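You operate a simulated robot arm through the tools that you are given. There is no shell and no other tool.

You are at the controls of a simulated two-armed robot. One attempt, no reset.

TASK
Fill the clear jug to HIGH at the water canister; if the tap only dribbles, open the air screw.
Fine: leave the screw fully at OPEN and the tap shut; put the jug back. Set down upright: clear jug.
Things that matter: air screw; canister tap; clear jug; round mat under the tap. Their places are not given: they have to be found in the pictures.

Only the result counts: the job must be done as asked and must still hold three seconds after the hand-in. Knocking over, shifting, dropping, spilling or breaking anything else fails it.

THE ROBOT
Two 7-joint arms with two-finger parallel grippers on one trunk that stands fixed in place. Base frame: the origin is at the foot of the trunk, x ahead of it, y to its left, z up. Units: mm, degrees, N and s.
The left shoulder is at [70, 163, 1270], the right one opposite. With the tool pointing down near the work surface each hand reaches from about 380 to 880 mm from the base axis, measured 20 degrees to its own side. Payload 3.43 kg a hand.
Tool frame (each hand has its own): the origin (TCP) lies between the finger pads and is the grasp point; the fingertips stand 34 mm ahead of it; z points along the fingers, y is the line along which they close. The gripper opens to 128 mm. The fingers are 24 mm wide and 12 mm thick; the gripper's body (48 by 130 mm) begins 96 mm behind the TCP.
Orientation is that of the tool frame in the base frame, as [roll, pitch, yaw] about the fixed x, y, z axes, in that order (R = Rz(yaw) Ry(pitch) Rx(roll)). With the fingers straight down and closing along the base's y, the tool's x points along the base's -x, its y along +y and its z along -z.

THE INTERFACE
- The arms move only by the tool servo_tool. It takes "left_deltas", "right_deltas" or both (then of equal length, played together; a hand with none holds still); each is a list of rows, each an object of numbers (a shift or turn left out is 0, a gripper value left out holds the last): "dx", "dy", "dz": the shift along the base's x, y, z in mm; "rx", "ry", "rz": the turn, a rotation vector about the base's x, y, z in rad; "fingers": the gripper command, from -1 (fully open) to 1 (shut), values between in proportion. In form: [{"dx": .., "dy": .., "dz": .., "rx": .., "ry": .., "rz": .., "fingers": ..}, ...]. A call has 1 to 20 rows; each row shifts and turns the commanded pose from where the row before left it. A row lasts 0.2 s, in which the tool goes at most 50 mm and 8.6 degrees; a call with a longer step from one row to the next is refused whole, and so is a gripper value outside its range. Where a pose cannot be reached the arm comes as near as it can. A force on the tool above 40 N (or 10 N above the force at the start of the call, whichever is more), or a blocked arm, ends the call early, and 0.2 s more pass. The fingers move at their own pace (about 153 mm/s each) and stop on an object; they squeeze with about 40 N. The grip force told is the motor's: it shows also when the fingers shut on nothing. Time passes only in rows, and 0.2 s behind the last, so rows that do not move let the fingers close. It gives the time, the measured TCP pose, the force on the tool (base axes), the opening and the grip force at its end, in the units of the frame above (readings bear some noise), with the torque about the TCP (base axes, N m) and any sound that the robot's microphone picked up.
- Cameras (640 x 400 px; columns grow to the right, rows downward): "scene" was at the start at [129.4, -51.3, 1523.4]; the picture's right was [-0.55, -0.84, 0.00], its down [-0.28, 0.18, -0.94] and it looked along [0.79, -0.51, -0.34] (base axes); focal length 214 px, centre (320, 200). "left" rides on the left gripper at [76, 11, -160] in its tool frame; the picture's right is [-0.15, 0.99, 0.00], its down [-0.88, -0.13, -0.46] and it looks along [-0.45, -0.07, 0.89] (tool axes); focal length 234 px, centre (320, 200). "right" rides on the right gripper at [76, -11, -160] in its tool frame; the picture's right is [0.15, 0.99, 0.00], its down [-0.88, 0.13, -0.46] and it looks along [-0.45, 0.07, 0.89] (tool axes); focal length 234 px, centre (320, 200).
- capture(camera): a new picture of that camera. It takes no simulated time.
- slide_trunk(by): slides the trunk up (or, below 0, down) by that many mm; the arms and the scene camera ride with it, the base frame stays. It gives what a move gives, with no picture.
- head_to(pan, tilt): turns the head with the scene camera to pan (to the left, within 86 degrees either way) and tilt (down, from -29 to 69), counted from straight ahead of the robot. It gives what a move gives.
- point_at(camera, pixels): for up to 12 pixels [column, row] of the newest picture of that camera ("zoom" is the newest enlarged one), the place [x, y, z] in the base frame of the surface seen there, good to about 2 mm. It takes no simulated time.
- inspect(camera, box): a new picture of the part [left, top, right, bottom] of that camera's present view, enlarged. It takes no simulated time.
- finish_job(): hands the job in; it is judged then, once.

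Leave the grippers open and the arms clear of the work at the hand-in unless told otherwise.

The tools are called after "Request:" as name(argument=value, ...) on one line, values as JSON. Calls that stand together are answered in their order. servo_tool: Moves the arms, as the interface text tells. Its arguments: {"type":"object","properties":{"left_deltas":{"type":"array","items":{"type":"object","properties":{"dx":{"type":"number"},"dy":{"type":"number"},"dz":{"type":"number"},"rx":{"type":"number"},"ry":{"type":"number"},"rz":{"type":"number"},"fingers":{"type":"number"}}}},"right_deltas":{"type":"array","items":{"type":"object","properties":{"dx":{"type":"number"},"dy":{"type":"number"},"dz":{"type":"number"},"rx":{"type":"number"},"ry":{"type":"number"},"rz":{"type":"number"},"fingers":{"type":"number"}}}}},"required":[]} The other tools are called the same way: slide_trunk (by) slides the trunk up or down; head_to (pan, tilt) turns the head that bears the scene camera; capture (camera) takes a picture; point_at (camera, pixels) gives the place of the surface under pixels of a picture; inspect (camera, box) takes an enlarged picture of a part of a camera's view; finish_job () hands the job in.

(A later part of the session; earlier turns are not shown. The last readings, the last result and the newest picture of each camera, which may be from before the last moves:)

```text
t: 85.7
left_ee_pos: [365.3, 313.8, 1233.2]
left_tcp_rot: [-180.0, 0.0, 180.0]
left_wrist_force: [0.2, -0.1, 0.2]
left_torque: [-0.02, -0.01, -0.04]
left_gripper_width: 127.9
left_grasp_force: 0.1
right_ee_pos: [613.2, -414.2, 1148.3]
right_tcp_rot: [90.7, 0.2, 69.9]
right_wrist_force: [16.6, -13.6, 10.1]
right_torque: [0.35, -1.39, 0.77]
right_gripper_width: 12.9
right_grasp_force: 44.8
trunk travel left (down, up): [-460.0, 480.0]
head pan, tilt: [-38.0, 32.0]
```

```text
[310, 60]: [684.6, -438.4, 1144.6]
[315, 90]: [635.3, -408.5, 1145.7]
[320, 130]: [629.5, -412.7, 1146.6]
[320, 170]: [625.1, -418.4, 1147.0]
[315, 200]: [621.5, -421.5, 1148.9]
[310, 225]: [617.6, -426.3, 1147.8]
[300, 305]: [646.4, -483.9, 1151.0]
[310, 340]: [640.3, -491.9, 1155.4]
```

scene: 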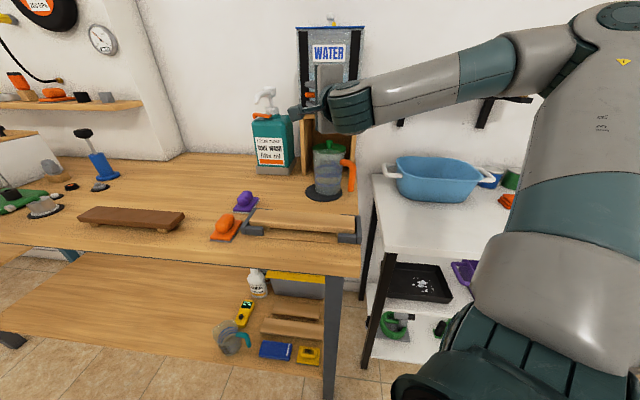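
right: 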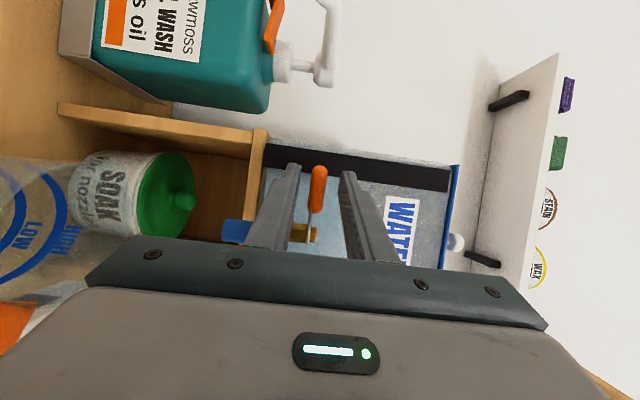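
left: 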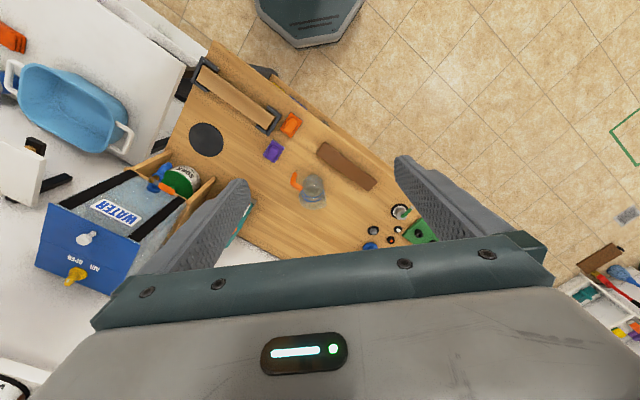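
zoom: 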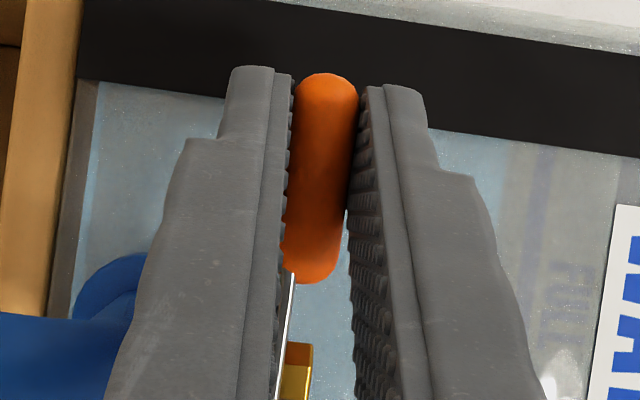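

The lever moved only ~2 mm and pushes back at ~22 N, so this direction looks blocked (or very stiff). I'll return to neutral and test a few degrees the other way.

Request:
servo_tool(right_deltas=[{"dx": 3.0, "dy": -2.4}, {"dx": 2.9, "dy": -2.3}, {}, {}])

Request:
servo_tool(right_deltas=[{"dx": 2.5, "dy": -2.6}, {"dx": 2.4, "dy": -2.7}, {}, {}])

Request:
inspect(camera="right", box=[280, 150, 360, 240])

Request:
point_at(camera="zoom", pixels=[[315, 90], [320, 130], [320, 170], [315, 200], [310, 225]])

```text
t: 86.7
left_ee_pos: [360.8, 316.5, 1233.4]
left_tcp_rot: [-179.9, 0.2, 180.0]
left_wrist_force: [-0.1, -0.2, 0.2]
left_torque: [0.03, -0.01, -0.01]
left_gripper_width: 127.9
left_grasp_force: 0.1
right_ee_pos: [615.2, -415.8, 1147.6]
right_tcp_rot: [90.6, 0.2, 70.0]
right_wrist_force: [-20.8, 14.0, -19.6]
right_torque: [0.62, -0.81, -1.01]
right_gripper_width: 12.6
right_grasp_force: 44.4
trunk travel left (down, up): [-460.0, 480.0]
head pan, tilt: [-38.0, 32.0]
```

```text
t: 87.2
left_ee_pos: [359.6, 314.0, 1233.3]
left_tcp_rot: [-179.9, 0.3, 179.9]
left_wrist_force: [-0.3, 0.4, 0.4]
left_torque: [0.02, -0.03, -0.03]
left_gripper_width: 128.1
left_grasp_force: 0.1
right_ee_pos: [616.4, -416.2, 1147.3]
right_tcp_rot: [90.8, 0.1, 70.2]
right_wrist_force: [-15.7, 6.4, -4.6]
right_torque: [0.55, -1.24, -0.11]
right_gripper_width: 12.8
right_grasp_force: 44.8
trunk travel left (down, up): [-460.0, 480.0]
head pan, tilt: [-38.0, 32.0]
stopped in row 2 (right hand): the force on the tool passed its limit at 44 N (the readings are from after the stop); the commanded pose is now the measured one
```

```text
4.44 times, centred on (320, 195) of right
```

zoom: 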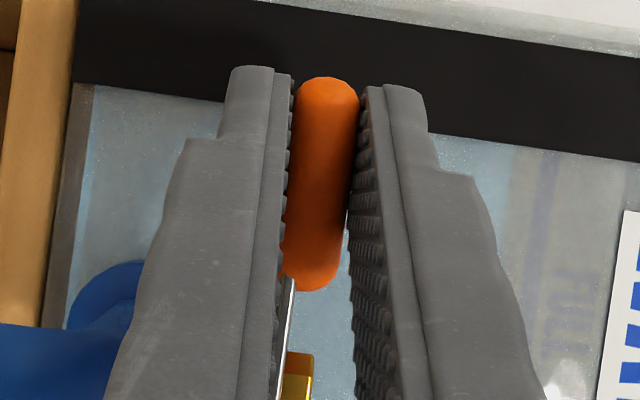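

```text
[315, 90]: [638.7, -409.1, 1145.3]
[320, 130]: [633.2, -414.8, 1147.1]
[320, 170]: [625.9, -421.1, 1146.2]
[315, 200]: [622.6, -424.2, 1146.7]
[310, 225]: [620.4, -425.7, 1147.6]
```

Both ways meet friction. I realise the tight 45 N pads resist the lever's rotation relative to the fixed hand. I'll loosen the clamp to a light touch (about 12.5 mm) and see what grip force that gives.

Request:
servo_tool(right_deltas=[{"dx": -1.5, "dy": 1.0, "fingers": 0.8}, {}, {}])

```text
t: 88.0
left_ee_pos: [362.8, 315.7, 1232.2]
left_tcp_rot: [-179.9, 0.1, 180.0]
left_wrist_force: [0.0, -0.8, 0.6]
left_torque: [-0.02, 0.01, 0.02]
left_gripper_width: 128.1
left_grasp_force: 0.1
right_ee_pos: [616.8, -416.4, 1147.9]
right_tcp_rot: [90.8, 0.2, 70.1]
right_wrist_force: [0.9, -0.5, 2.9]
right_torque: [0.03, -0.06, 0.0]
right_gripper_width: 14.5
right_grasp_force: 0.8
trunk travel left (down, up): [-460.0, 480.0]
head pan, tilt: [-38.0, 32.0]
```

Request:
servo_tool(right_deltas=[{"fingers": 0.84}, {}, {}])

Request:
inspect(camera="right", box=[280, 150, 360, 240])

```text
t: 88.8
left_ee_pos: [362.4, 315.0, 1233.3]
left_tcp_rot: [180.0, 0.1, 180.0]
left_wrist_force: [-0.1, 0.6, 0.2]
left_torque: [0.01, 0.0, 0.01]
left_gripper_width: 127.9
left_grasp_force: 0.0
right_ee_pos: [616.4, -417.0, 1147.6]
right_tcp_rot: [90.7, 0.3, 70.1]
right_wrist_force: [4.4, -2.6, 8.2]
right_torque: [0.48, -1.32, 0.19]
right_gripper_width: 12.8
right_grasp_force: 45.5
trunk travel left (down, up): [-460.0, 480.0]
head pan, tilt: [-38.0, 32.0]
```

```text
4.44 times, centred on (320, 195) of right
```

zoom: 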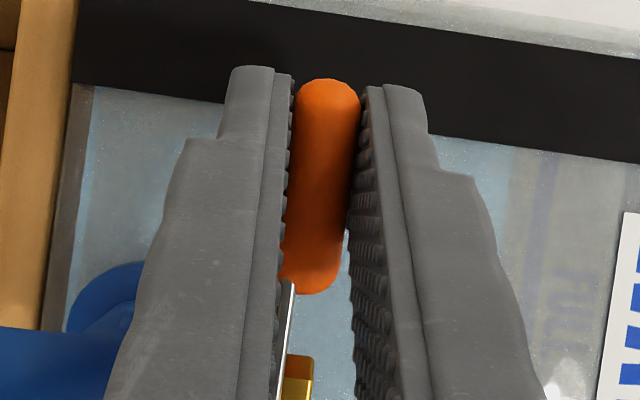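

The gripper always squeezes at ~45 N once blocked. So instead I'll keep the clamp and turn the hand rigidly together with the lever about the stem axis (606, -456), counter-clockwise ~11°, and read the forces.

Request:
servo_tool(right_deltas=[{"dx": -3.95, "dy": 0.94, "rz": 0.1}, {"dx": -4.02, "dy": 0.54, "rz": 0.1}, {}])

Request:
inspect(camera="right", box=[260, 140, 380, 240])

Request:
inspect(camera="scene", box=[290, 90, 370, 210])

```text
t: 89.5
left_ee_pos: [364.2, 316.3, 1232.9]
left_tcp_rot: [-179.9, 0.0, -179.9]
left_wrist_force: [1.2, -0.2, 1.1]
left_torque: [0.01, -0.01, -0.02]
left_gripper_width: 128.1
left_grasp_force: 0.0
right_ee_pos: [608.5, -414.1, 1147.9]
right_tcp_rot: [90.7, 0.3, 81.5]
right_wrist_force: [16.6, 2.8, 17.1]
right_torque: [0.73, -1.29, 0.69]
right_gripper_width: 12.5
right_grasp_force: 44.9
trunk travel left (down, up): [-460.0, 480.0]
head pan, tilt: [-38.0, 32.0]
```

```text
4.00 times, centred on (320, 190) of right
```

zoom: 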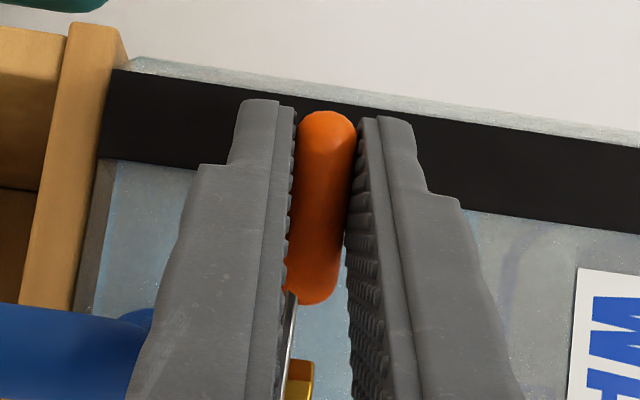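

```text
3.33 times, centred on (330, 150) of scene
```

zoom: 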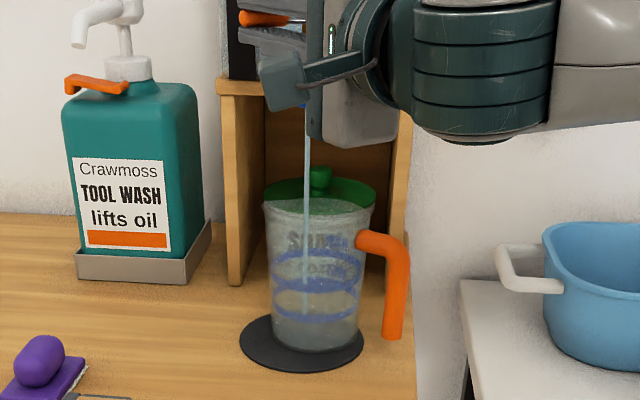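

Water is running: a thin stream falls from the spout into the jug, so counter-clockwise opens the tap. I'll zoom on the jug to read the level now, and then watch how fast it rises.

Request:
inspect(camera="scene", box=[295, 135, 365, 205])

Request:
servo_tool(right_deltas=[{}, {}, {}, {}, {}])

Request:
inspect(camera="scene", box=[295, 135, 365, 205])

```text
5.71 times, centred on (330, 170) of scene
```

zoom: 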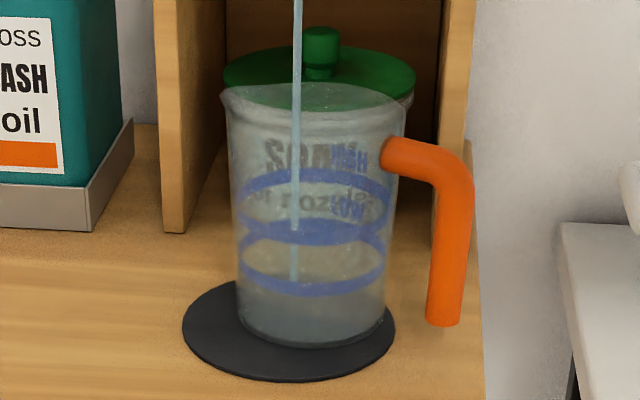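

```text
t: 90.8
left_ee_pos: [364.4, 317.7, 1233.1]
left_tcp_rot: [-179.8, 0.0, -179.9]
left_wrist_force: [-0.7, -0.5, 0.0]
left_torque: [-0.02, -0.01, -0.03]
left_gripper_width: 128.1
left_grasp_force: 0.1
right_ee_pos: [610.3, -413.7, 1147.5]
right_tcp_rot: [90.6, 0.3, 81.6]
right_wrist_force: [18.3, -1.2, 25.6]
right_torque: [0.68, -1.46, 0.74]
right_gripper_width: 13.0
right_grasp_force: 44.8
trunk travel left (down, up): [-460.0, 480.0]
head pan, tilt: [-38.0, 32.0]
```

```text
5.71 times, centred on (330, 170) of scene
```

zoom: 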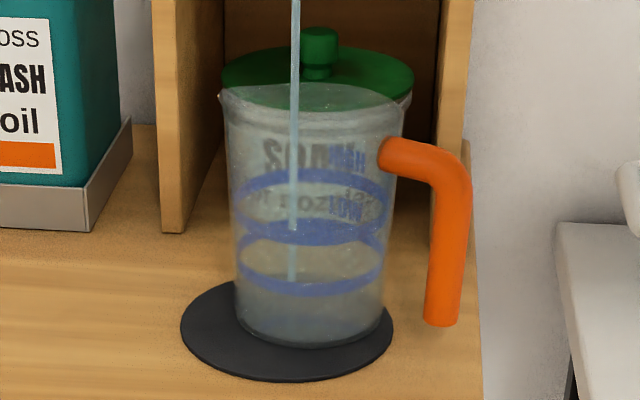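

A thin stream runs into the jug but the level barely changes in 1.2 s: a dribble so far, though the lever is only ~11° open. I'll open further, raising the hand slightly to unload the vertical force.

Request:
servo_tool(right_deltas=[{"dx": -4.06, "dy": 0.14, "dz": 1.2, "rz": 0.1}, {"dx": -4.05, "dy": -0.27, "dz": 1.2, "rz": 0.1}, {"dx": -4.0, "dy": -0.67, "rz": 0.1}, {}])

Request:
inspect(camera="scene", box=[290, 90, 370, 210])

Request:
inspect(camera="right", box=[240, 120, 400, 250])

```text
t: 91.8
left_ee_pos: [363.9, 319.3, 1232.0]
left_tcp_rot: [-179.6, 0.0, 180.0]
left_wrist_force: [0.6, -0.9, 0.0]
left_torque: [0.06, 0.01, 0.0]
left_gripper_width: 127.9
left_grasp_force: 0.1
right_ee_pos: [599.0, -411.5, 1147.7]
right_tcp_rot: [91.1, 0.3, 99.1]
right_wrist_force: [4.3, 23.7, 4.4]
right_torque: [1.97, -0.74, -0.09]
right_gripper_width: 13.1
right_grasp_force: 45.0
trunk travel left (down, up): [-460.0, 480.0]
head pan, tilt: [-38.0, 32.0]
```

```text
3.33 times, centred on (330, 150) of scene
```

zoom: 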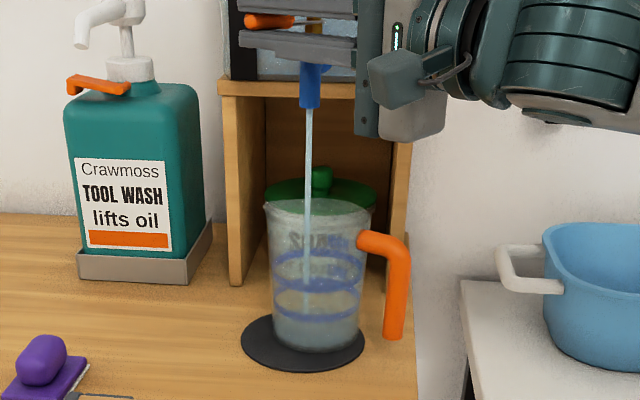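

```text
3.08 times, centred on (320, 185) of right
```

zoom: 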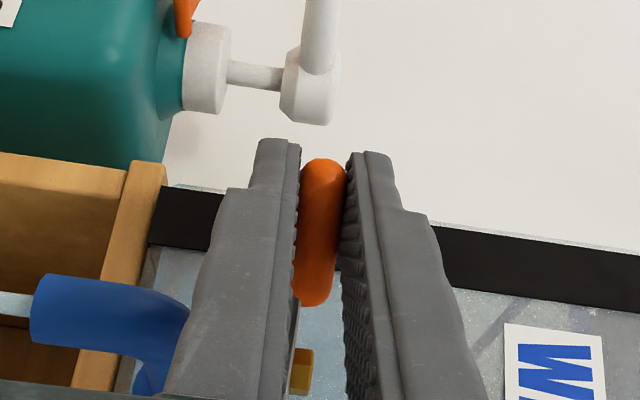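

The lever has now turned ~27° and the stream is a bit thicker. I'll relieve the sideways force (+3 mm in y) and check the level.

Request:
servo_tool(right_deltas=[{"dy": 3.0}, {}])

Request:
inspect(camera="scene", box=[295, 135, 365, 205])

```text
t: 92.3
left_ee_pos: [363.3, 317.3, 1232.0]
left_tcp_rot: [-179.8, -0.1, -180.0]
left_wrist_force: [0.3, 0.3, 0.0]
left_torque: [0.0, -0.01, 0.0]
left_gripper_width: 127.9
left_grasp_force: 0.1
right_ee_pos: [597.1, -410.2, 1148.7]
right_tcp_rot: [91.0, 0.3, 98.8]
right_wrist_force: [-2.7, 19.7, -5.9]
right_torque: [1.61, -0.62, -0.4]
right_gripper_width: 12.5
right_grasp_force: 45.0
trunk travel left (down, up): [-460.0, 480.0]
head pan, tilt: [-38.0, 32.0]
```

```text
5.71 times, centred on (330, 170) of scene
```

zoom: 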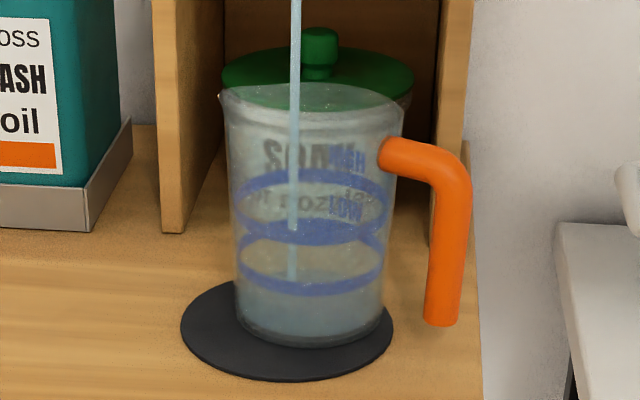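

Request:
inspect(camera="scene", box=[310, 155, 346, 200])

Request:
servo_tool(right_deltas=[{}, {}, {}, {}])

Request:
inspect(camera="scene", box=[310, 155, 346, 200])

```text
8.89 times, centred on (328, 178) of scene
```

zoom: 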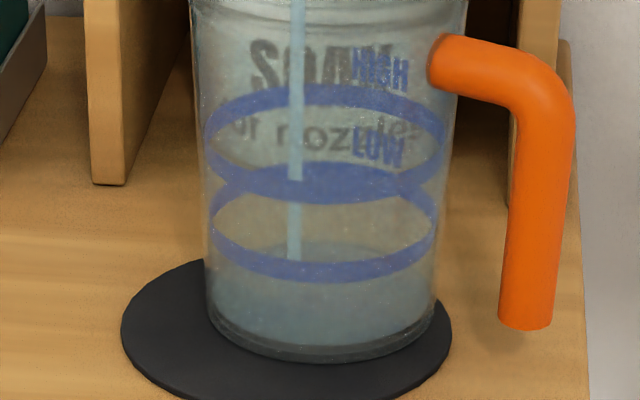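

```text
t: 93.3
left_ee_pos: [363.9, 317.1, 1232.0]
left_tcp_rot: [-179.9, 0.0, 179.9]
left_wrist_force: [-0.5, -0.7, 0.0]
left_torque: [-0.01, 0.0, 0.01]
left_gripper_width: 128.3
left_grasp_force: 0.1
right_ee_pos: [598.0, -411.4, 1147.8]
right_tcp_rot: [91.1, 0.2, 98.9]
right_wrist_force: [-10.8, 21.7, -19.9]
right_torque: [1.63, -0.42, -0.68]
right_gripper_width: 12.6
right_grasp_force: 45.0
trunk travel left (down, up): [-460.0, 480.0]
head pan, tilt: [-38.0, 32.0]
```

```text
8.89 times, centred on (328, 178) of scene
```

zoom: 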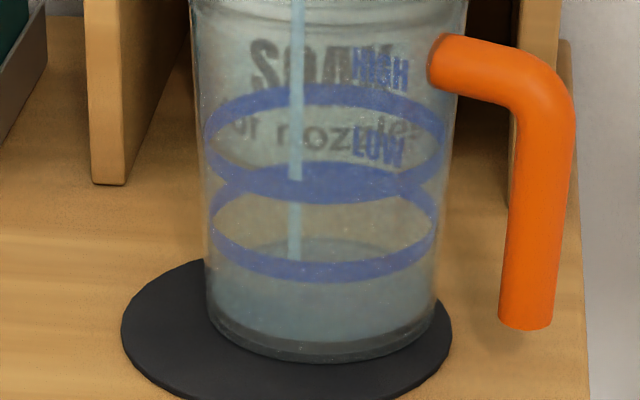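

The water surface is now visible at z≈904, rising only about 1 mm/s. That looks like a dribble. I'll relieve the side forces and open the lever a further ~17° to see if the flow grows.

Request:
servo_tool(right_deltas=[{"dx": -1.0, "dy": 2.0, "dz": -1.3}, {"dx": -3.92, "dy": -0.8, "rz": 0.1}, {"dx": -3.8, "dy": -1.2, "rz": 0.1}, {"dx": -3.63, "dy": -1.6, "rz": 0.1}, {}])

Request:
inspect(camera="scene", box=[310, 155, 346, 200])

Request:
inspect(camera="scene", box=[290, 80, 370, 180])

```text
t: 94.5
left_ee_pos: [364.8, 317.2, 1231.7]
left_tcp_rot: [-179.8, 0.0, -179.9]
left_wrist_force: [-0.4, -0.1, 0.2]
left_torque: [0.0, 0.0, 0.02]
left_gripper_width: 128.4
left_grasp_force: 0.1
right_ee_pos: [585.9, -413.8, 1149.0]
right_tcp_rot: [90.8, 0.2, 116.0]
right_wrist_force: [5.1, 14.5, -4.7]
right_torque: [1.08, -0.44, 0.42]
right_gripper_width: 12.8
right_grasp_force: 44.9
trunk travel left (down, up): [-460.0, 480.0]
head pan, tilt: [-38.0, 32.0]
```

```text
8.89 times, centred on (328, 178) of scene
```

zoom: 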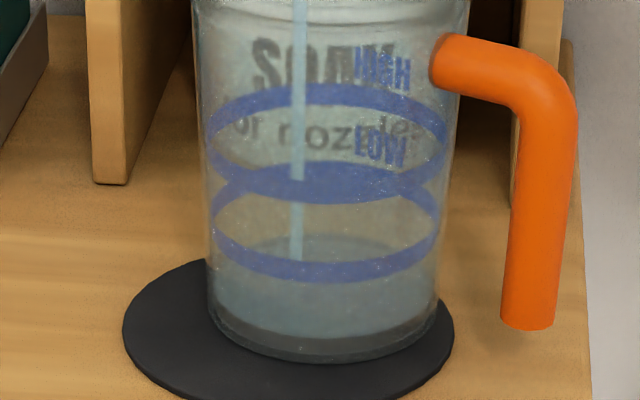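

```text
4.00 times, centred on (330, 130) of scene
```

zoom: 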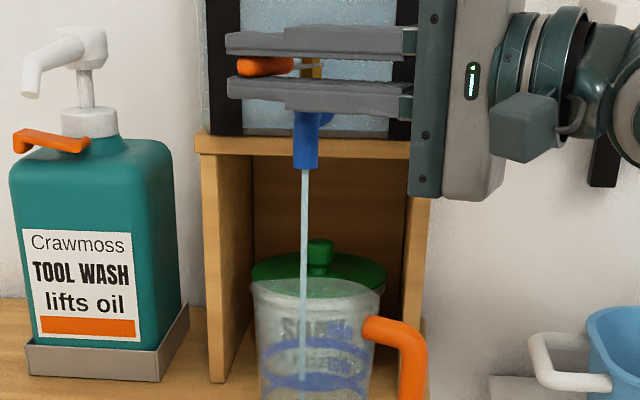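

The lever is about 46° open. The stream is still thin and the level rises about 1.3 mm/s. I'll let it run 2.4 s with relief of the sideways force and measure the rate properly.

Request:
servo_tool(right_deltas=[{"dy": 1.5}, {}, {}, {}, {}, {}, {}, {}, {}, {}, {}])

Request:
inspect(camera="scene", box=[310, 155, 346, 200])

```text
t: 97.0
left_ee_pos: [363.7, 315.2, 1232.4]
left_tcp_rot: [-179.9, 0.0, 180.0]
left_wrist_force: [0.5, 1.4, -0.7]
left_torque: [-0.01, 0.0, -0.03]
left_gripper_width: 127.9
left_grasp_force: 0.1
right_ee_pos: [587.5, -412.7, 1148.7]
right_tcp_rot: [90.8, 0.2, 116.0]
right_wrist_force: [6.5, 5.8, 2.6]
right_torque: [1.05, -0.48, 0.35]
right_gripper_width: 12.6
right_grasp_force: 45.2
trunk travel left (down, up): [-460.0, 480.0]
head pan, tilt: [-38.0, 32.0]
```

```text
8.89 times, centred on (328, 178) of scene
```

zoom: 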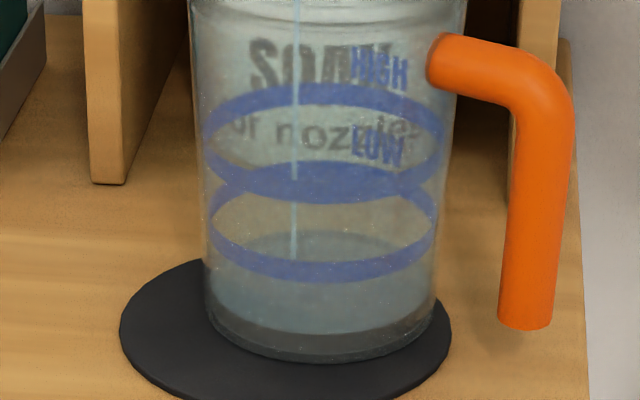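

The stream has thinned right down and the level rose only ~1 mm in 2.5 s. So the tap only dribbles, and the screw at its counter-clockwise stop is closed; OPEN must be the clockwise end. First I'll shut the tap by swinging the lever back.

Request:
servo_tool(right_deltas=[{"dx": 3.9, "dy": 0.55, "rz": -0.1}, {"dx": 3.9, "dy": 0.25, "rz": -0.1}, {"dx": 3.8, "dy": -0.1, "rz": -0.1}, {"dx": 3.7, "dy": -0.5, "rz": -0.1}, {"dx": 3.6, "dy": -0.6, "rz": -0.1}, {"dx": 3.5, "dy": -1.1, "rz": -0.1}, {"dx": 3.4, "dy": -1.2, "rz": -0.1}, {"dx": 3.1, "dy": -1.6, "rz": -0.1}, {}])

Request:
inspect(camera="scene", box=[290, 80, 370, 210])

Request:
inspect(camera="right", box=[240, 120, 400, 250])

```text
t: 99.0
left_ee_pos: [368.7, 319.5, 1230.3]
left_tcp_rot: [-179.8, -0.2, -180.0]
left_wrist_force: [0.1, -0.5, -1.2]
left_torque: [0.03, 0.0, -0.01]
left_gripper_width: 128.0
left_grasp_force: 0.0
right_ee_pos: [618.9, -413.1, 1148.1]
right_tcp_rot: [90.8, 0.4, 70.3]
right_wrist_force: [30.8, 17.7, 6.7]
right_torque: [0.46, -1.14, 0.99]
right_gripper_width: 12.6
right_grasp_force: 45.2
trunk travel left (down, up): [-460.0, 480.0]
head pan, tilt: [-38.0, 32.0]
```

```text
3.08 times, centred on (330, 145) of scene
```

zoom: 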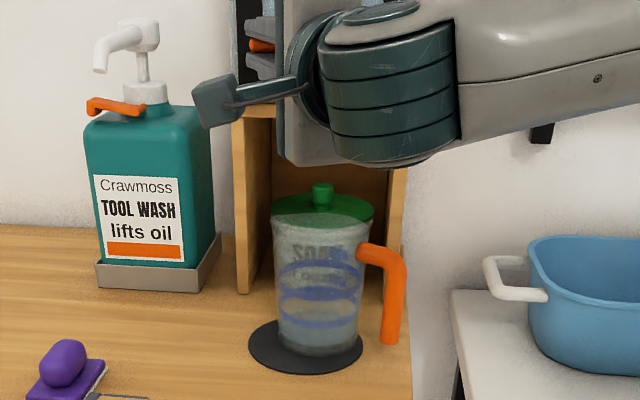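

```text
3.08 times, centred on (320, 185) of right
```

zoom: 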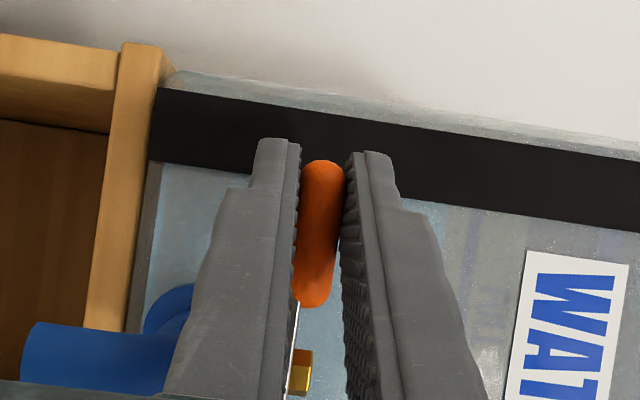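

No stream now. There is a radial stress, so I'll let the hand out 3 mm along the lever and then press it clockwise a few millimetres to make sure it is fully shut.

Request:
servo_tool(right_deltas=[{"dx": 2.2, "dy": 2.3}, {"dx": 1.5, "dy": -1.4}, {"dx": 1.5, "dy": -1.4}, {}])

Request:
inspect(camera="right", box=[240, 120, 400, 250])

Request:
point_at(camera="zoom", pixels=[[322, 180], [320, 210], [318, 240], [315, 270], [310, 290], [300, 370]])

```text
t: 100.0
left_ee_pos: [362.5, 319.1, 1231.4]
left_tcp_rot: [-179.7, 0.1, -180.0]
left_wrist_force: [0.3, 0.8, 0.3]
left_torque: [0.01, 0.02, 0.0]
left_gripper_width: 127.9
left_grasp_force: 0.1
right_ee_pos: [620.3, -413.5, 1148.0]
right_tcp_rot: [91.0, 0.5, 70.2]
right_wrist_force: [-6.4, 27.5, -6.9]
right_torque: [0.75, -0.95, -0.7]
right_gripper_width: 12.9
right_grasp_force: 44.7
trunk travel left (down, up): [-460.0, 480.0]
head pan, tilt: [-38.0, 32.0]
```

```text
3.08 times, centred on (320, 185) of right
```

zoom: 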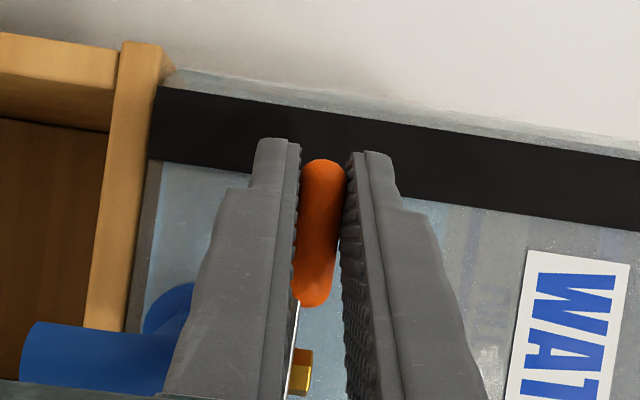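

```text
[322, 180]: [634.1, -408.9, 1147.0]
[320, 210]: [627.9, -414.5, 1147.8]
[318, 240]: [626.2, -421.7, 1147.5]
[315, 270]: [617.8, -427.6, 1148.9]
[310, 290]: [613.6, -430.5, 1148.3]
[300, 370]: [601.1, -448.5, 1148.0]
```

Tangentially it now presses ~23 N against the shut direction. I'll push 2 mm more and compare the lever line with its original place.

Request:
servo_tool(right_deltas=[{"dx": 1.0, "dy": -1.0}, {"dx": 1.0, "dy": -1.0}, {}])

Request:
inspect(camera="right", box=[270, 150, 370, 240])

Request:
point_at(camera="zoom", pixels=[[325, 90], [322, 120], [320, 150], [318, 180], [312, 210], [308, 230]])

Request:
inspect(camera="scene", box=[300, 120, 350, 200])

```text
t: 100.8
left_ee_pos: [362.4, 319.4, 1233.0]
left_tcp_rot: [-179.7, 0.1, -180.0]
left_wrist_force: [-0.9, -0.5, 0.0]
left_torque: [0.0, 0.03, 0.0]
left_gripper_width: 127.9
left_grasp_force: 0.0
right_ee_pos: [620.8, -416.5, 1147.7]
right_tcp_rot: [90.8, 0.3, 70.2]
right_wrist_force: [-14.4, 26.9, -15.8]
right_torque: [0.68, -1.01, -0.71]
right_gripper_width: 12.9
right_grasp_force: 45.0
trunk travel left (down, up): [-460.0, 480.0]
head pan, tilt: [-38.0, 32.0]
```

```text
4.44 times, centred on (320, 195) of right
```

zoom: 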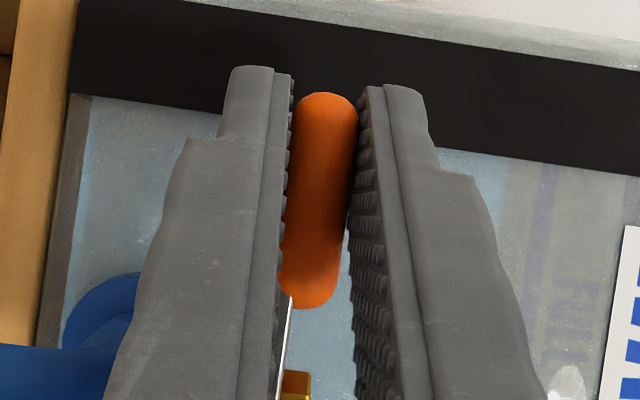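

```text
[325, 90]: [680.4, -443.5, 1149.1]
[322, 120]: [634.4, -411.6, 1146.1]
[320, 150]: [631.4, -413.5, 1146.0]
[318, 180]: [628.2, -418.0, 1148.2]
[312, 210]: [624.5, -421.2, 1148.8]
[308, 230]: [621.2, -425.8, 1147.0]
```

```text
5.00 times, centred on (325, 160) of scene
```

zoom: 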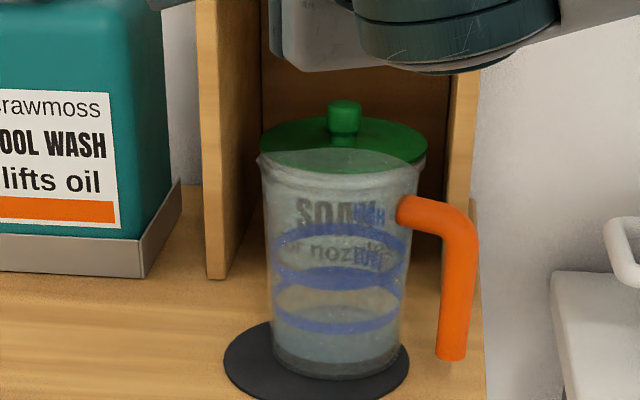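

The lever line matches its original shut position and no water is falling. I'll release the lever, back straight out, and undo the roll in free space.

Request:
servo_tool(right_deltas=[{"fingers": 0.45}, {"fingers": 0.45}, {"dx": -19, "dy": 7}, {"dx": -19, "dy": 7}, {"dx": -19, "dy": 7}, {"dx": -19, "dy": 7}, {"dx": -19, "dy": 7, "dz": 20}, {"dx": -19, "dy": 7, "dz": 30}, {"dx": -19, "dy": 7, "dz": 30}, {}])

Request:
capture(camera="scene")

Request:
inspect(camera="scene", box=[290, 80, 370, 210])

```text
t: 103.0
left_ee_pos: [364.2, 315.2, 1231.9]
left_tcp_rot: [-179.9, -0.1, -180.0]
left_wrist_force: [-0.2, 0.1, -1.1]
left_torque: [0.04, -0.01, -0.01]
left_gripper_width: 128.2
left_grasp_force: 0.1
right_ee_pos: [487.9, -373.0, 1226.8]
right_tcp_rot: [90.9, 0.3, 70.0]
right_wrist_force: [1.0, 0.6, 0.1]
right_torque: [0.01, 0.02, -0.04]
right_gripper_width: 35.2
right_grasp_force: 0.1
trunk travel left (down, up): [-460.0, 480.0]
head pan, tilt: [-38.0, 32.0]
```

```text
taken
```

scene: 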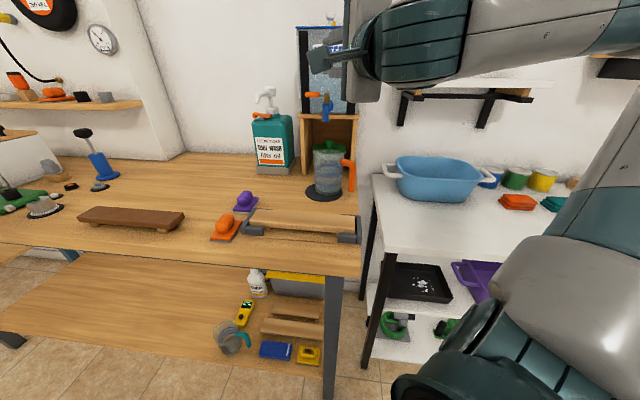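

```text
3.08 times, centred on (330, 145) of scene
```

zoom: 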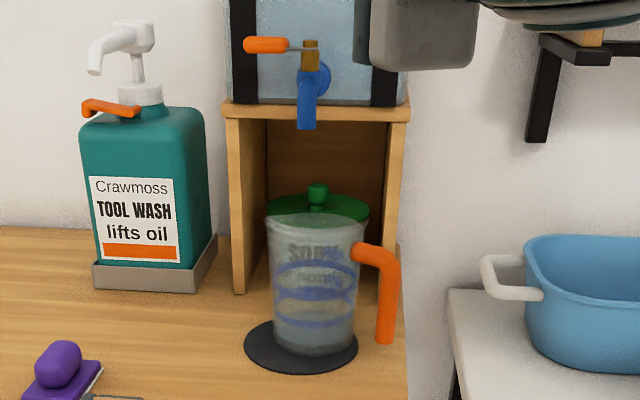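

The tap is shut with no drip. I'll undo the 90° roll, tilt the hand back to a 45° lean, then raise the trunk for the screw.

Request:
servo_tool(right_deltas=[{"dx": -5, "rx": -0.134, "ry": 0.049}, {"dx": -5, "rx": -0.134, "ry": 0.049}, {"dx": -5, "rx": -0.134, "ry": 0.049}, {"dx": -5, "rx": -0.134, "ry": 0.049}, {"rx": -0.134, "ry": 0.049}, {"rx": -0.134, "ry": 0.049}, {"rx": -0.134, "ry": 0.049}, {"rx": -0.134, "ry": 0.049}, {"rx": -0.134, "ry": 0.049}, {"rx": -0.134, "ry": 0.049}, {"rx": -0.134, "ry": 0.049}, {"rx": 0.044, "ry": 0.121}, {"rx": 0.044, "ry": 0.121}, {"rx": 0.044, "ry": 0.121}, {"rx": 0.044, "ry": 0.121}, {"rx": 0.044, "ry": 0.121}, {"rx": 0.044, "ry": 0.121}, {}])

Request:
capture(camera="scene")

```text
t: 106.8
left_ee_pos: [362.9, 315.4, 1233.0]
left_tcp_rot: [-179.9, 0.1, -180.0]
left_wrist_force: [-0.2, -0.8, -0.4]
left_torque: [-0.01, -0.02, 0.0]
left_gripper_width: 128.1
left_grasp_force: 0.1
right_ee_pos: [468.8, -371.3, 1228.2]
right_tcp_rot: [-179.0, 45.5, 160.3]
right_wrist_force: [0.4, 0.9, 0.3]
right_torque: [0.0, 0.01, 0.06]
right_gripper_width: 35.2
right_grasp_force: 0.0
trunk travel left (down, up): [-460.0, 480.0]
head pan, tilt: [-38.0, 32.0]
```

```text
taken
```

scene: 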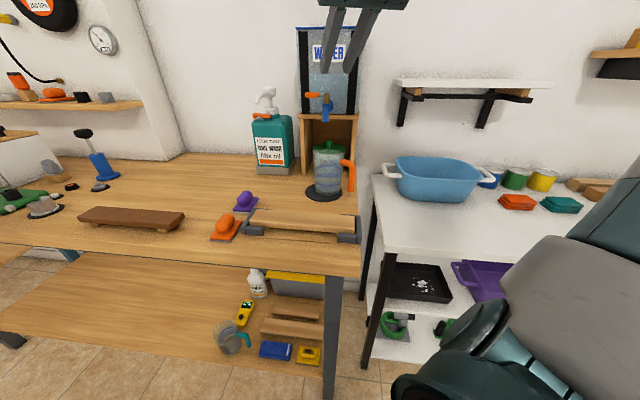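

Now I'll raise the trunk 300 mm, and then bring the hand toward the canister lid in the same 45° lean as before.

Request:
slide_trunk(by=300)

Request:
servo_tool(right_deltas=[{"dx": 20, "dy": -10, "dz": -20, "rz": -0.114}, {"dx": 20, "dy": -10, "dz": -20, "rz": -0.114}, {"dx": 20, "dy": -10, "dz": -20, "rz": -0.114}, {"dx": 20, "dy": -5, "dz": -10, "rz": -0.114}, {"dx": 20, "dy": -5, "dz": -10, "rz": -0.114}, {"fingers": 1.0}, {}])

Request:
capture(camera="scene")

Request:
capture(camera="right")

```text
t: 109.8
left_ee_pos: [363.9, 314.9, 1531.6]
left_tcp_rot: [-179.9, 0.0, 180.0]
left_wrist_force: [0.2, 0.1, 0.1]
left_torque: [0.02, 0.03, -0.01]
left_gripper_width: 127.8
left_grasp_force: 0.1
right_ee_pos: [468.4, -371.1, 1527.8]
right_tcp_rot: [-178.9, 45.6, 160.3]
right_wrist_force: [-0.1, -0.2, -0.2]
right_torque: [0.0, 0.0, -0.04]
right_gripper_width: 35.2
right_grasp_force: 0.0
trunk travel left (down, up): [-760.0, 180.0]
head pan, tilt: [-38.0, 32.0]
```

```text
t: 111.3
left_ee_pos: [363.5, 315.0, 1533.3]
left_tcp_rot: [-179.8, 0.1, -179.9]
left_wrist_force: [-0.6, -0.1, 0.3]
left_torque: [0.02, 0.02, 0.0]
left_gripper_width: 127.9
left_grasp_force: 0.1
right_ee_pos: [568.4, -411.9, 1448.7]
right_tcp_rot: [-179.0, 45.6, 127.5]
right_wrist_force: [-0.4, 0.4, 0.2]
right_torque: [0.02, 0.03, 0.0]
right_gripper_width: 0.2
right_grasp_force: 32.9
trunk travel left (down, up): [-760.0, 180.0]
head pan, tilt: [-38.0, 32.0]
```

```text
taken
```

scene: 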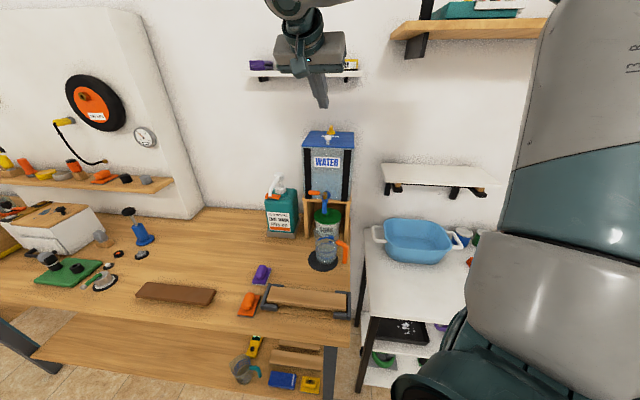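

```text
taken
```

right: 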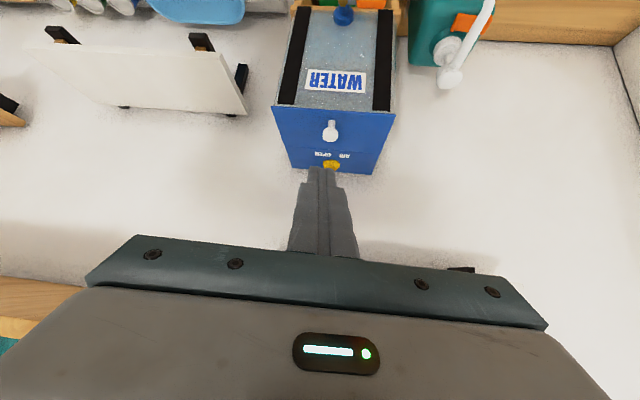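

The closed fingers form a pusher. I'll raise the trunk another 140 mm (the height that worked before) and go to the pre-approach, offset to the right of the wing.

Request:
slide_trunk(by=140)

Request:
servo_tool(right_deltas=[{"dx": 5, "dy": -10, "dz": -40}, {"dx": 10, "dy": -15, "dz": -40}, {"dx": 20, "dy": -25, "dz": -30}, {"dx": 20, "dy": -25, "dz": -30}, {"dx": 20, "dy": -25, "dz": -20}, {"dx": 19, "dy": -15, "dz": -17}, {}])

Request:
capture(camera="right")

Request:
capture(camera="scene")

```text
t: 113.0
left_ee_pos: [364.6, 316.5, 1673.5]
left_tcp_rot: [-179.9, 0.0, 179.9]
left_wrist_force: [0.1, -0.2, -0.1]
left_torque: [0.0, 0.04, -0.03]
left_gripper_width: 128.0
left_grasp_force: 0.1
right_ee_pos: [569.9, -411.8, 1589.0]
right_tcp_rot: [-178.8, 45.6, 127.7]
right_wrist_force: [0.0, 0.3, 0.2]
right_torque: [0.0, -0.01, -0.02]
right_gripper_width: 0.0
right_grasp_force: 32.6
trunk travel left (down, up): [-900.0, 40.0]
head pan, tilt: [-38.0, 32.0]
```

```text
t: 114.6
left_ee_pos: [363.3, 315.4, 1673.4]
left_tcp_rot: [-179.9, 0.0, -180.0]
left_wrist_force: [0.3, 0.2, 0.9]
left_torque: [0.0, 0.02, 0.0]
left_gripper_width: 128.0
left_grasp_force: 0.0
right_ee_pos: [662.7, -526.7, 1415.5]
right_tcp_rot: [-179.0, 45.6, 127.6]
right_wrist_force: [0.0, -0.2, -0.4]
right_torque: [-0.02, 0.02, -0.03]
right_gripper_width: 0.0
right_grasp_force: 33.5
trunk travel left (down, up): [-900.0, 40.0]
head pan, tilt: [-38.0, 32.0]
```

```text
taken
```

right: 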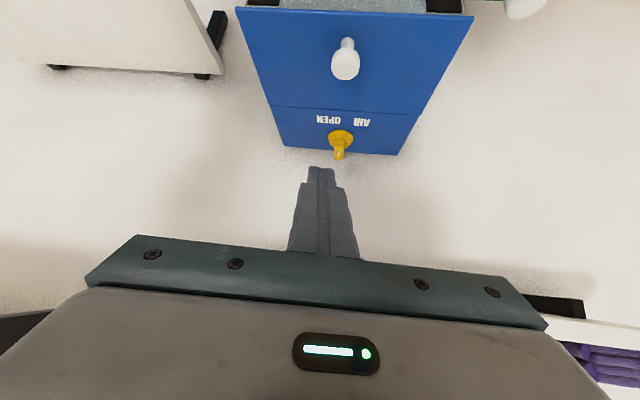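

```text
taken
```

scene: 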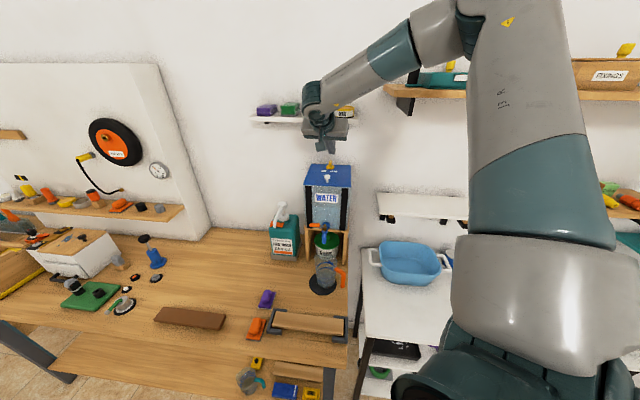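

The pusher is to the right (image left) of the wing, as planned. I'll descend along the tool axis to z≈1343, beside the wing and above its disc.

Request:
servo_tool(right_deltas=[{"dx": 11, "dy": -14, "dz": -18.1}, {"dx": 11, "dy": -14, "dz": -18.1}, {"dx": 11, "dy": -14, "dz": -18.1}, {"dx": 6, "dy": -8, "dz": -10}, {}])

Request:
inspect(camera="right", box=[270, 100, 390, 210])

```text
t: 115.8
left_ee_pos: [363.3, 314.4, 1673.0]
left_tcp_rot: [-179.9, 0.0, -180.0]
left_wrist_force: [-0.2, -0.2, -0.1]
left_torque: [0.01, 0.0, -0.04]
left_gripper_width: 127.8
left_grasp_force: 0.1
right_ee_pos: [700.2, -578.1, 1348.5]
right_tcp_rot: [-178.9, 45.6, 127.5]
right_wrist_force: [0.0, 0.1, -0.6]
right_torque: [0.01, 0.0, -0.01]
right_gripper_width: 0.0
right_grasp_force: 33.1
trunk travel left (down, up): [-900.0, 40.0]
head pan, tilt: [-38.0, 32.0]
```

```text
3.64 times, centred on (330, 155) of right
```

zoom: 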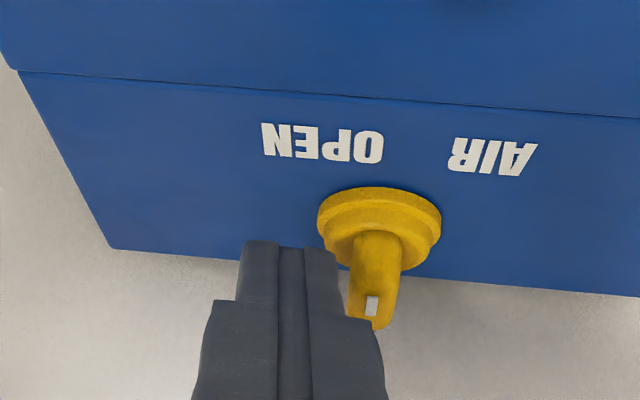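

The pusher sits just right of the wing. I'll go ~6 mm deeper, then push 20 mm toward viewer-left (azimuth 38°) to swing the wing clockwise.

Request:
servo_tool(right_deltas=[{"dx": 3.5, "dy": -4.5, "dz": -6}, {}, {"dx": 4, "dy": 3.1}, {"dx": 4, "dy": 3.1}, {"dx": 4, "dy": 3.1}, {"dx": 4, "dy": 3.1}, {}])

Request:
inspect(camera="right", box=[270, 100, 390, 210])

```text
t: 117.4
left_ee_pos: [362.1, 315.3, 1673.5]
left_tcp_rot: [-179.9, 0.1, -180.0]
left_wrist_force: [-0.1, -0.4, -0.2]
left_torque: [0.06, -0.01, -0.03]
left_gripper_width: 128.0
left_grasp_force: 0.1
right_ee_pos: [721.6, -568.0, 1343.2]
right_tcp_rot: [-179.0, 45.6, 127.6]
right_wrist_force: [-0.3, 1.6, 7.4]
right_torque: [-0.11, -0.21, 0.02]
right_gripper_width: 0.0
right_grasp_force: 33.0
trunk travel left (down, up): [-900.0, 40.0]
head pan, tilt: [-38.0, 32.0]
```

```text
3.64 times, centred on (330, 155) of right
```

zoom: 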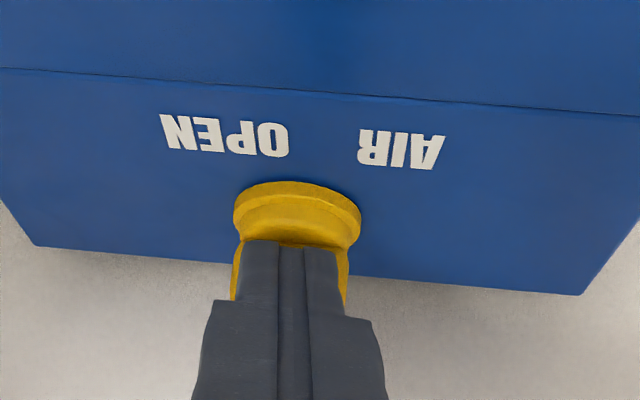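

The wing appears to have swung across. I'll back the pusher off to see its new position.

Request:
servo_tool(right_deltas=[{"dx": -6.1, "dy": 7.9, "dz": 9.8}, {"dx": -12.2, "dy": 15.8, "dz": 19.6}, {"dx": -12.2, "dy": 15.8, "dz": 19.6}, {}])

Request:
inspect(camera="right", box=[260, 80, 380, 190])

```text
t: 118.4
left_ee_pos: [364.1, 314.3, 1672.3]
left_tcp_rot: [-180.0, 0.1, 180.0]
left_wrist_force: [-0.4, 0.6, -0.4]
left_torque: [-0.01, -0.02, -0.03]
left_gripper_width: 128.2
left_grasp_force: 0.0
right_ee_pos: [692.6, -530.6, 1390.9]
right_tcp_rot: [-178.9, 45.5, 127.7]
right_wrist_force: [-0.1, -0.6, 0.6]
right_torque: [0.0, 0.04, 0.0]
right_gripper_width: 0.0
right_grasp_force: 32.8
trunk travel left (down, up): [-900.0, 40.0]
head pan, tilt: [-38.0, 32.0]
```

```text
3.64 times, centred on (320, 135) of right
```

zoom: 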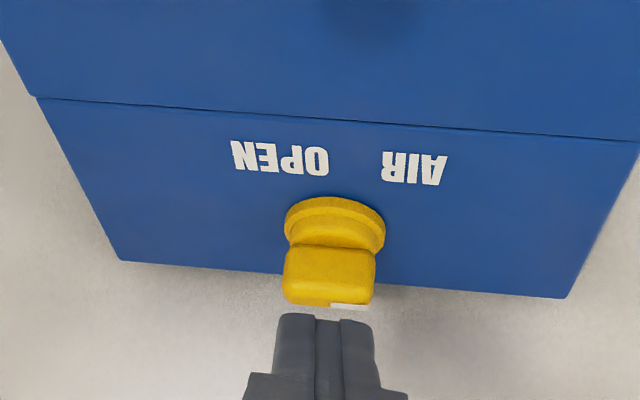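

The wing has turned 90° clockwise: its mark now points viewer-left (azimuth ~38°). I'll check whether that's the end stop by pushing the mark end inward, which would turn it further clockwise.

Request:
servo_tool(right_deltas=[{"dx": 15, "dy": 4, "dz": -13}, {"dx": 11, "dy": -14, "dz": -17.5}, {"dx": 10.8, "dy": -14.3, "dz": -17.5}, {}])

Request:
inspect(camera="right", box=[260, 90, 380, 200])

```text
t: 119.4
left_ee_pos: [363.1, 316.4, 1672.0]
left_tcp_rot: [-179.9, 0.1, -180.0]
left_wrist_force: [-0.5, 0.6, 0.1]
left_torque: [-0.01, -0.02, 0.04]
left_gripper_width: 127.8
left_grasp_force: 0.1
right_ee_pos: [727.5, -555.2, 1340.7]
right_tcp_rot: [-179.0, 45.6, 127.6]
right_wrist_force: [-0.5, 0.4, -0.2]
right_torque: [-0.03, 0.04, 0.02]
right_gripper_width: 0.3
right_grasp_force: 33.1
trunk travel left (down, up): [-900.0, 40.0]
head pan, tilt: [-38.0, 32.0]
```

```text
3.64 times, centred on (320, 145) of right
```

zoom: 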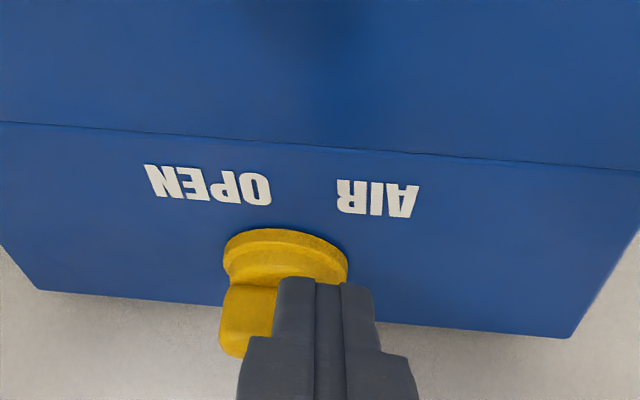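

The pusher covers the mark-end half of the wing. I'll push inward in small steps and watch the force.

Request:
servo_tool(right_deltas=[{"dz": 1.8}, {"dx": 2.5, "dy": -3.2}, {"dx": 2.5, "dy": -3.2}, {"dx": 2.5, "dy": -3.2}, {}])

Request:
servo_tool(right_deltas=[{"dx": 2.5, "dy": -3.2}, {"dx": 2.5, "dy": -3.2}, {}])

Request:
inspect(camera="right", box=[260, 90, 380, 200])

```text
t: 120.6
left_ee_pos: [361.6, 318.2, 1674.0]
left_tcp_rot: [-179.8, 0.1, -180.0]
left_wrist_force: [0.2, -0.1, -0.4]
left_torque: [0.03, -0.01, -0.02]
left_gripper_width: 127.9
left_grasp_force: 0.1
right_ee_pos: [733.2, -560.3, 1346.3]
right_tcp_rot: [-179.1, 45.8, 127.6]
right_wrist_force: [-5.5, 6.1, 4.0]
right_torque: [0.1, 0.03, -0.02]
right_gripper_width: 0.1
right_grasp_force: 33.4
trunk travel left (down, up): [-900.0, 40.0]
head pan, tilt: [-38.0, 32.0]
```

```text
t: 121.4
left_ee_pos: [357.1, 321.0, 1672.7]
left_tcp_rot: [-179.7, 0.2, -179.9]
left_wrist_force: [0.9, -1.6, -0.4]
left_torque: [0.02, -0.03, 0.01]
left_gripper_width: 128.0
left_grasp_force: 0.0
right_ee_pos: [736.2, -565.1, 1348.9]
right_tcp_rot: [-179.0, 45.7, 127.5]
right_wrist_force: [-12.9, 18.6, 7.5]
right_torque: [0.39, 0.22, 0.02]
right_gripper_width: 0.0
right_grasp_force: 33.0
trunk travel left (down, up): [-900.0, 40.0]
head pan, tilt: [-38.0, 32.0]
```

```text
3.64 times, centred on (320, 145) of right
```

zoom: 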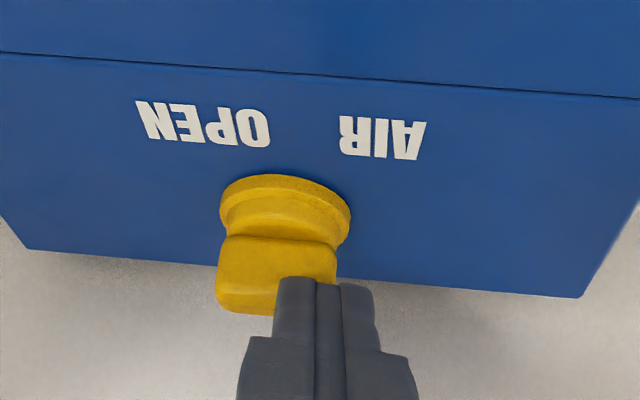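

The force rises to ~24 N and the pusher slides up without turning the wing further, so this looks like the end stop. I'll back off and measure the wing's direction.

Request:
servo_tool(right_deltas=[{"dx": -6.1, "dy": 7.9, "dz": 6}, {"dx": -12.2, "dy": 15.8, "dz": 19.6}, {"dx": -12.2, "dy": 15.8, "dz": 19.6}, {"dx": -8, "dy": 10, "dz": 12}, {}])

Request:
inspect(camera="right", box=[270, 80, 350, 160])

```text
t: 122.6
left_ee_pos: [364.9, 313.1, 1672.3]
left_tcp_rot: [180.0, 0.0, 180.0]
left_wrist_force: [0.5, 0.5, -0.5]
left_torque: [0.03, 0.01, -0.03]
left_gripper_width: 128.0
left_grasp_force: 0.0
right_ee_pos: [702.9, -522.4, 1400.4]
right_tcp_rot: [-178.8, 45.5, 127.6]
right_wrist_force: [-0.1, -0.4, -1.1]
right_torque: [-0.02, 0.0, 0.0]
right_gripper_width: 0.2
right_grasp_force: 33.1
trunk travel left (down, up): [-900.0, 40.0]
head pan, tilt: [-38.0, 32.0]
```

```text
5.00 times, centred on (310, 120) of right
```

zoom: 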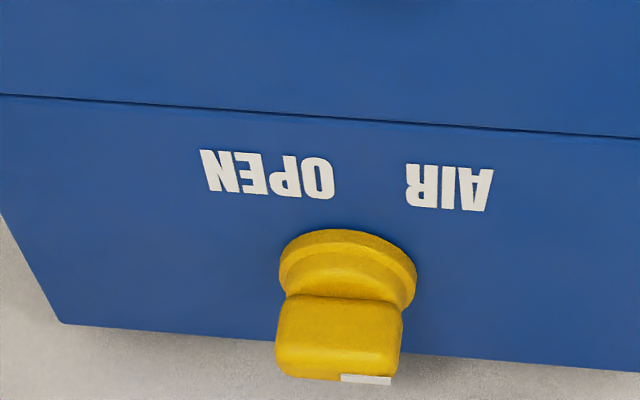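

Request:
point_at(camera="zoom", pixels=[[292, 325], [310, 326], [340, 328], [370, 330], [392, 332], [350, 379], [380, 381], [300, 360], [380, 366], [100, 101], [560, 132], [20, 96]])

Request:
inspect(camera="scene", box=[300, 140, 360, 180])

```text
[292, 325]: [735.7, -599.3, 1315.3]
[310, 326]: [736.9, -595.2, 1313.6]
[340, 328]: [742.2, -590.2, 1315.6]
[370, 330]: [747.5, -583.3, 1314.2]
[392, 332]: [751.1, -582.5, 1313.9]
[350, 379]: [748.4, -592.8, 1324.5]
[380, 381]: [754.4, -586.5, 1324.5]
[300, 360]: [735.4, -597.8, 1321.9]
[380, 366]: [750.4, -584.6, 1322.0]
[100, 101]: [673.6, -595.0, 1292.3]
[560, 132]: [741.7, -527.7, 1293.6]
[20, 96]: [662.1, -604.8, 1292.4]
```

```text
10.00 times, centred on (330, 160) of scene
```

zoom: 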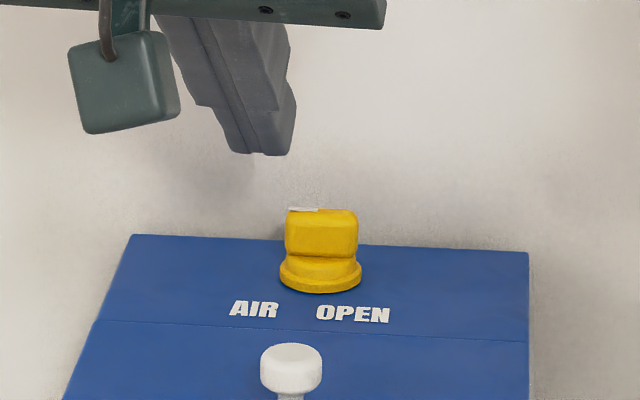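

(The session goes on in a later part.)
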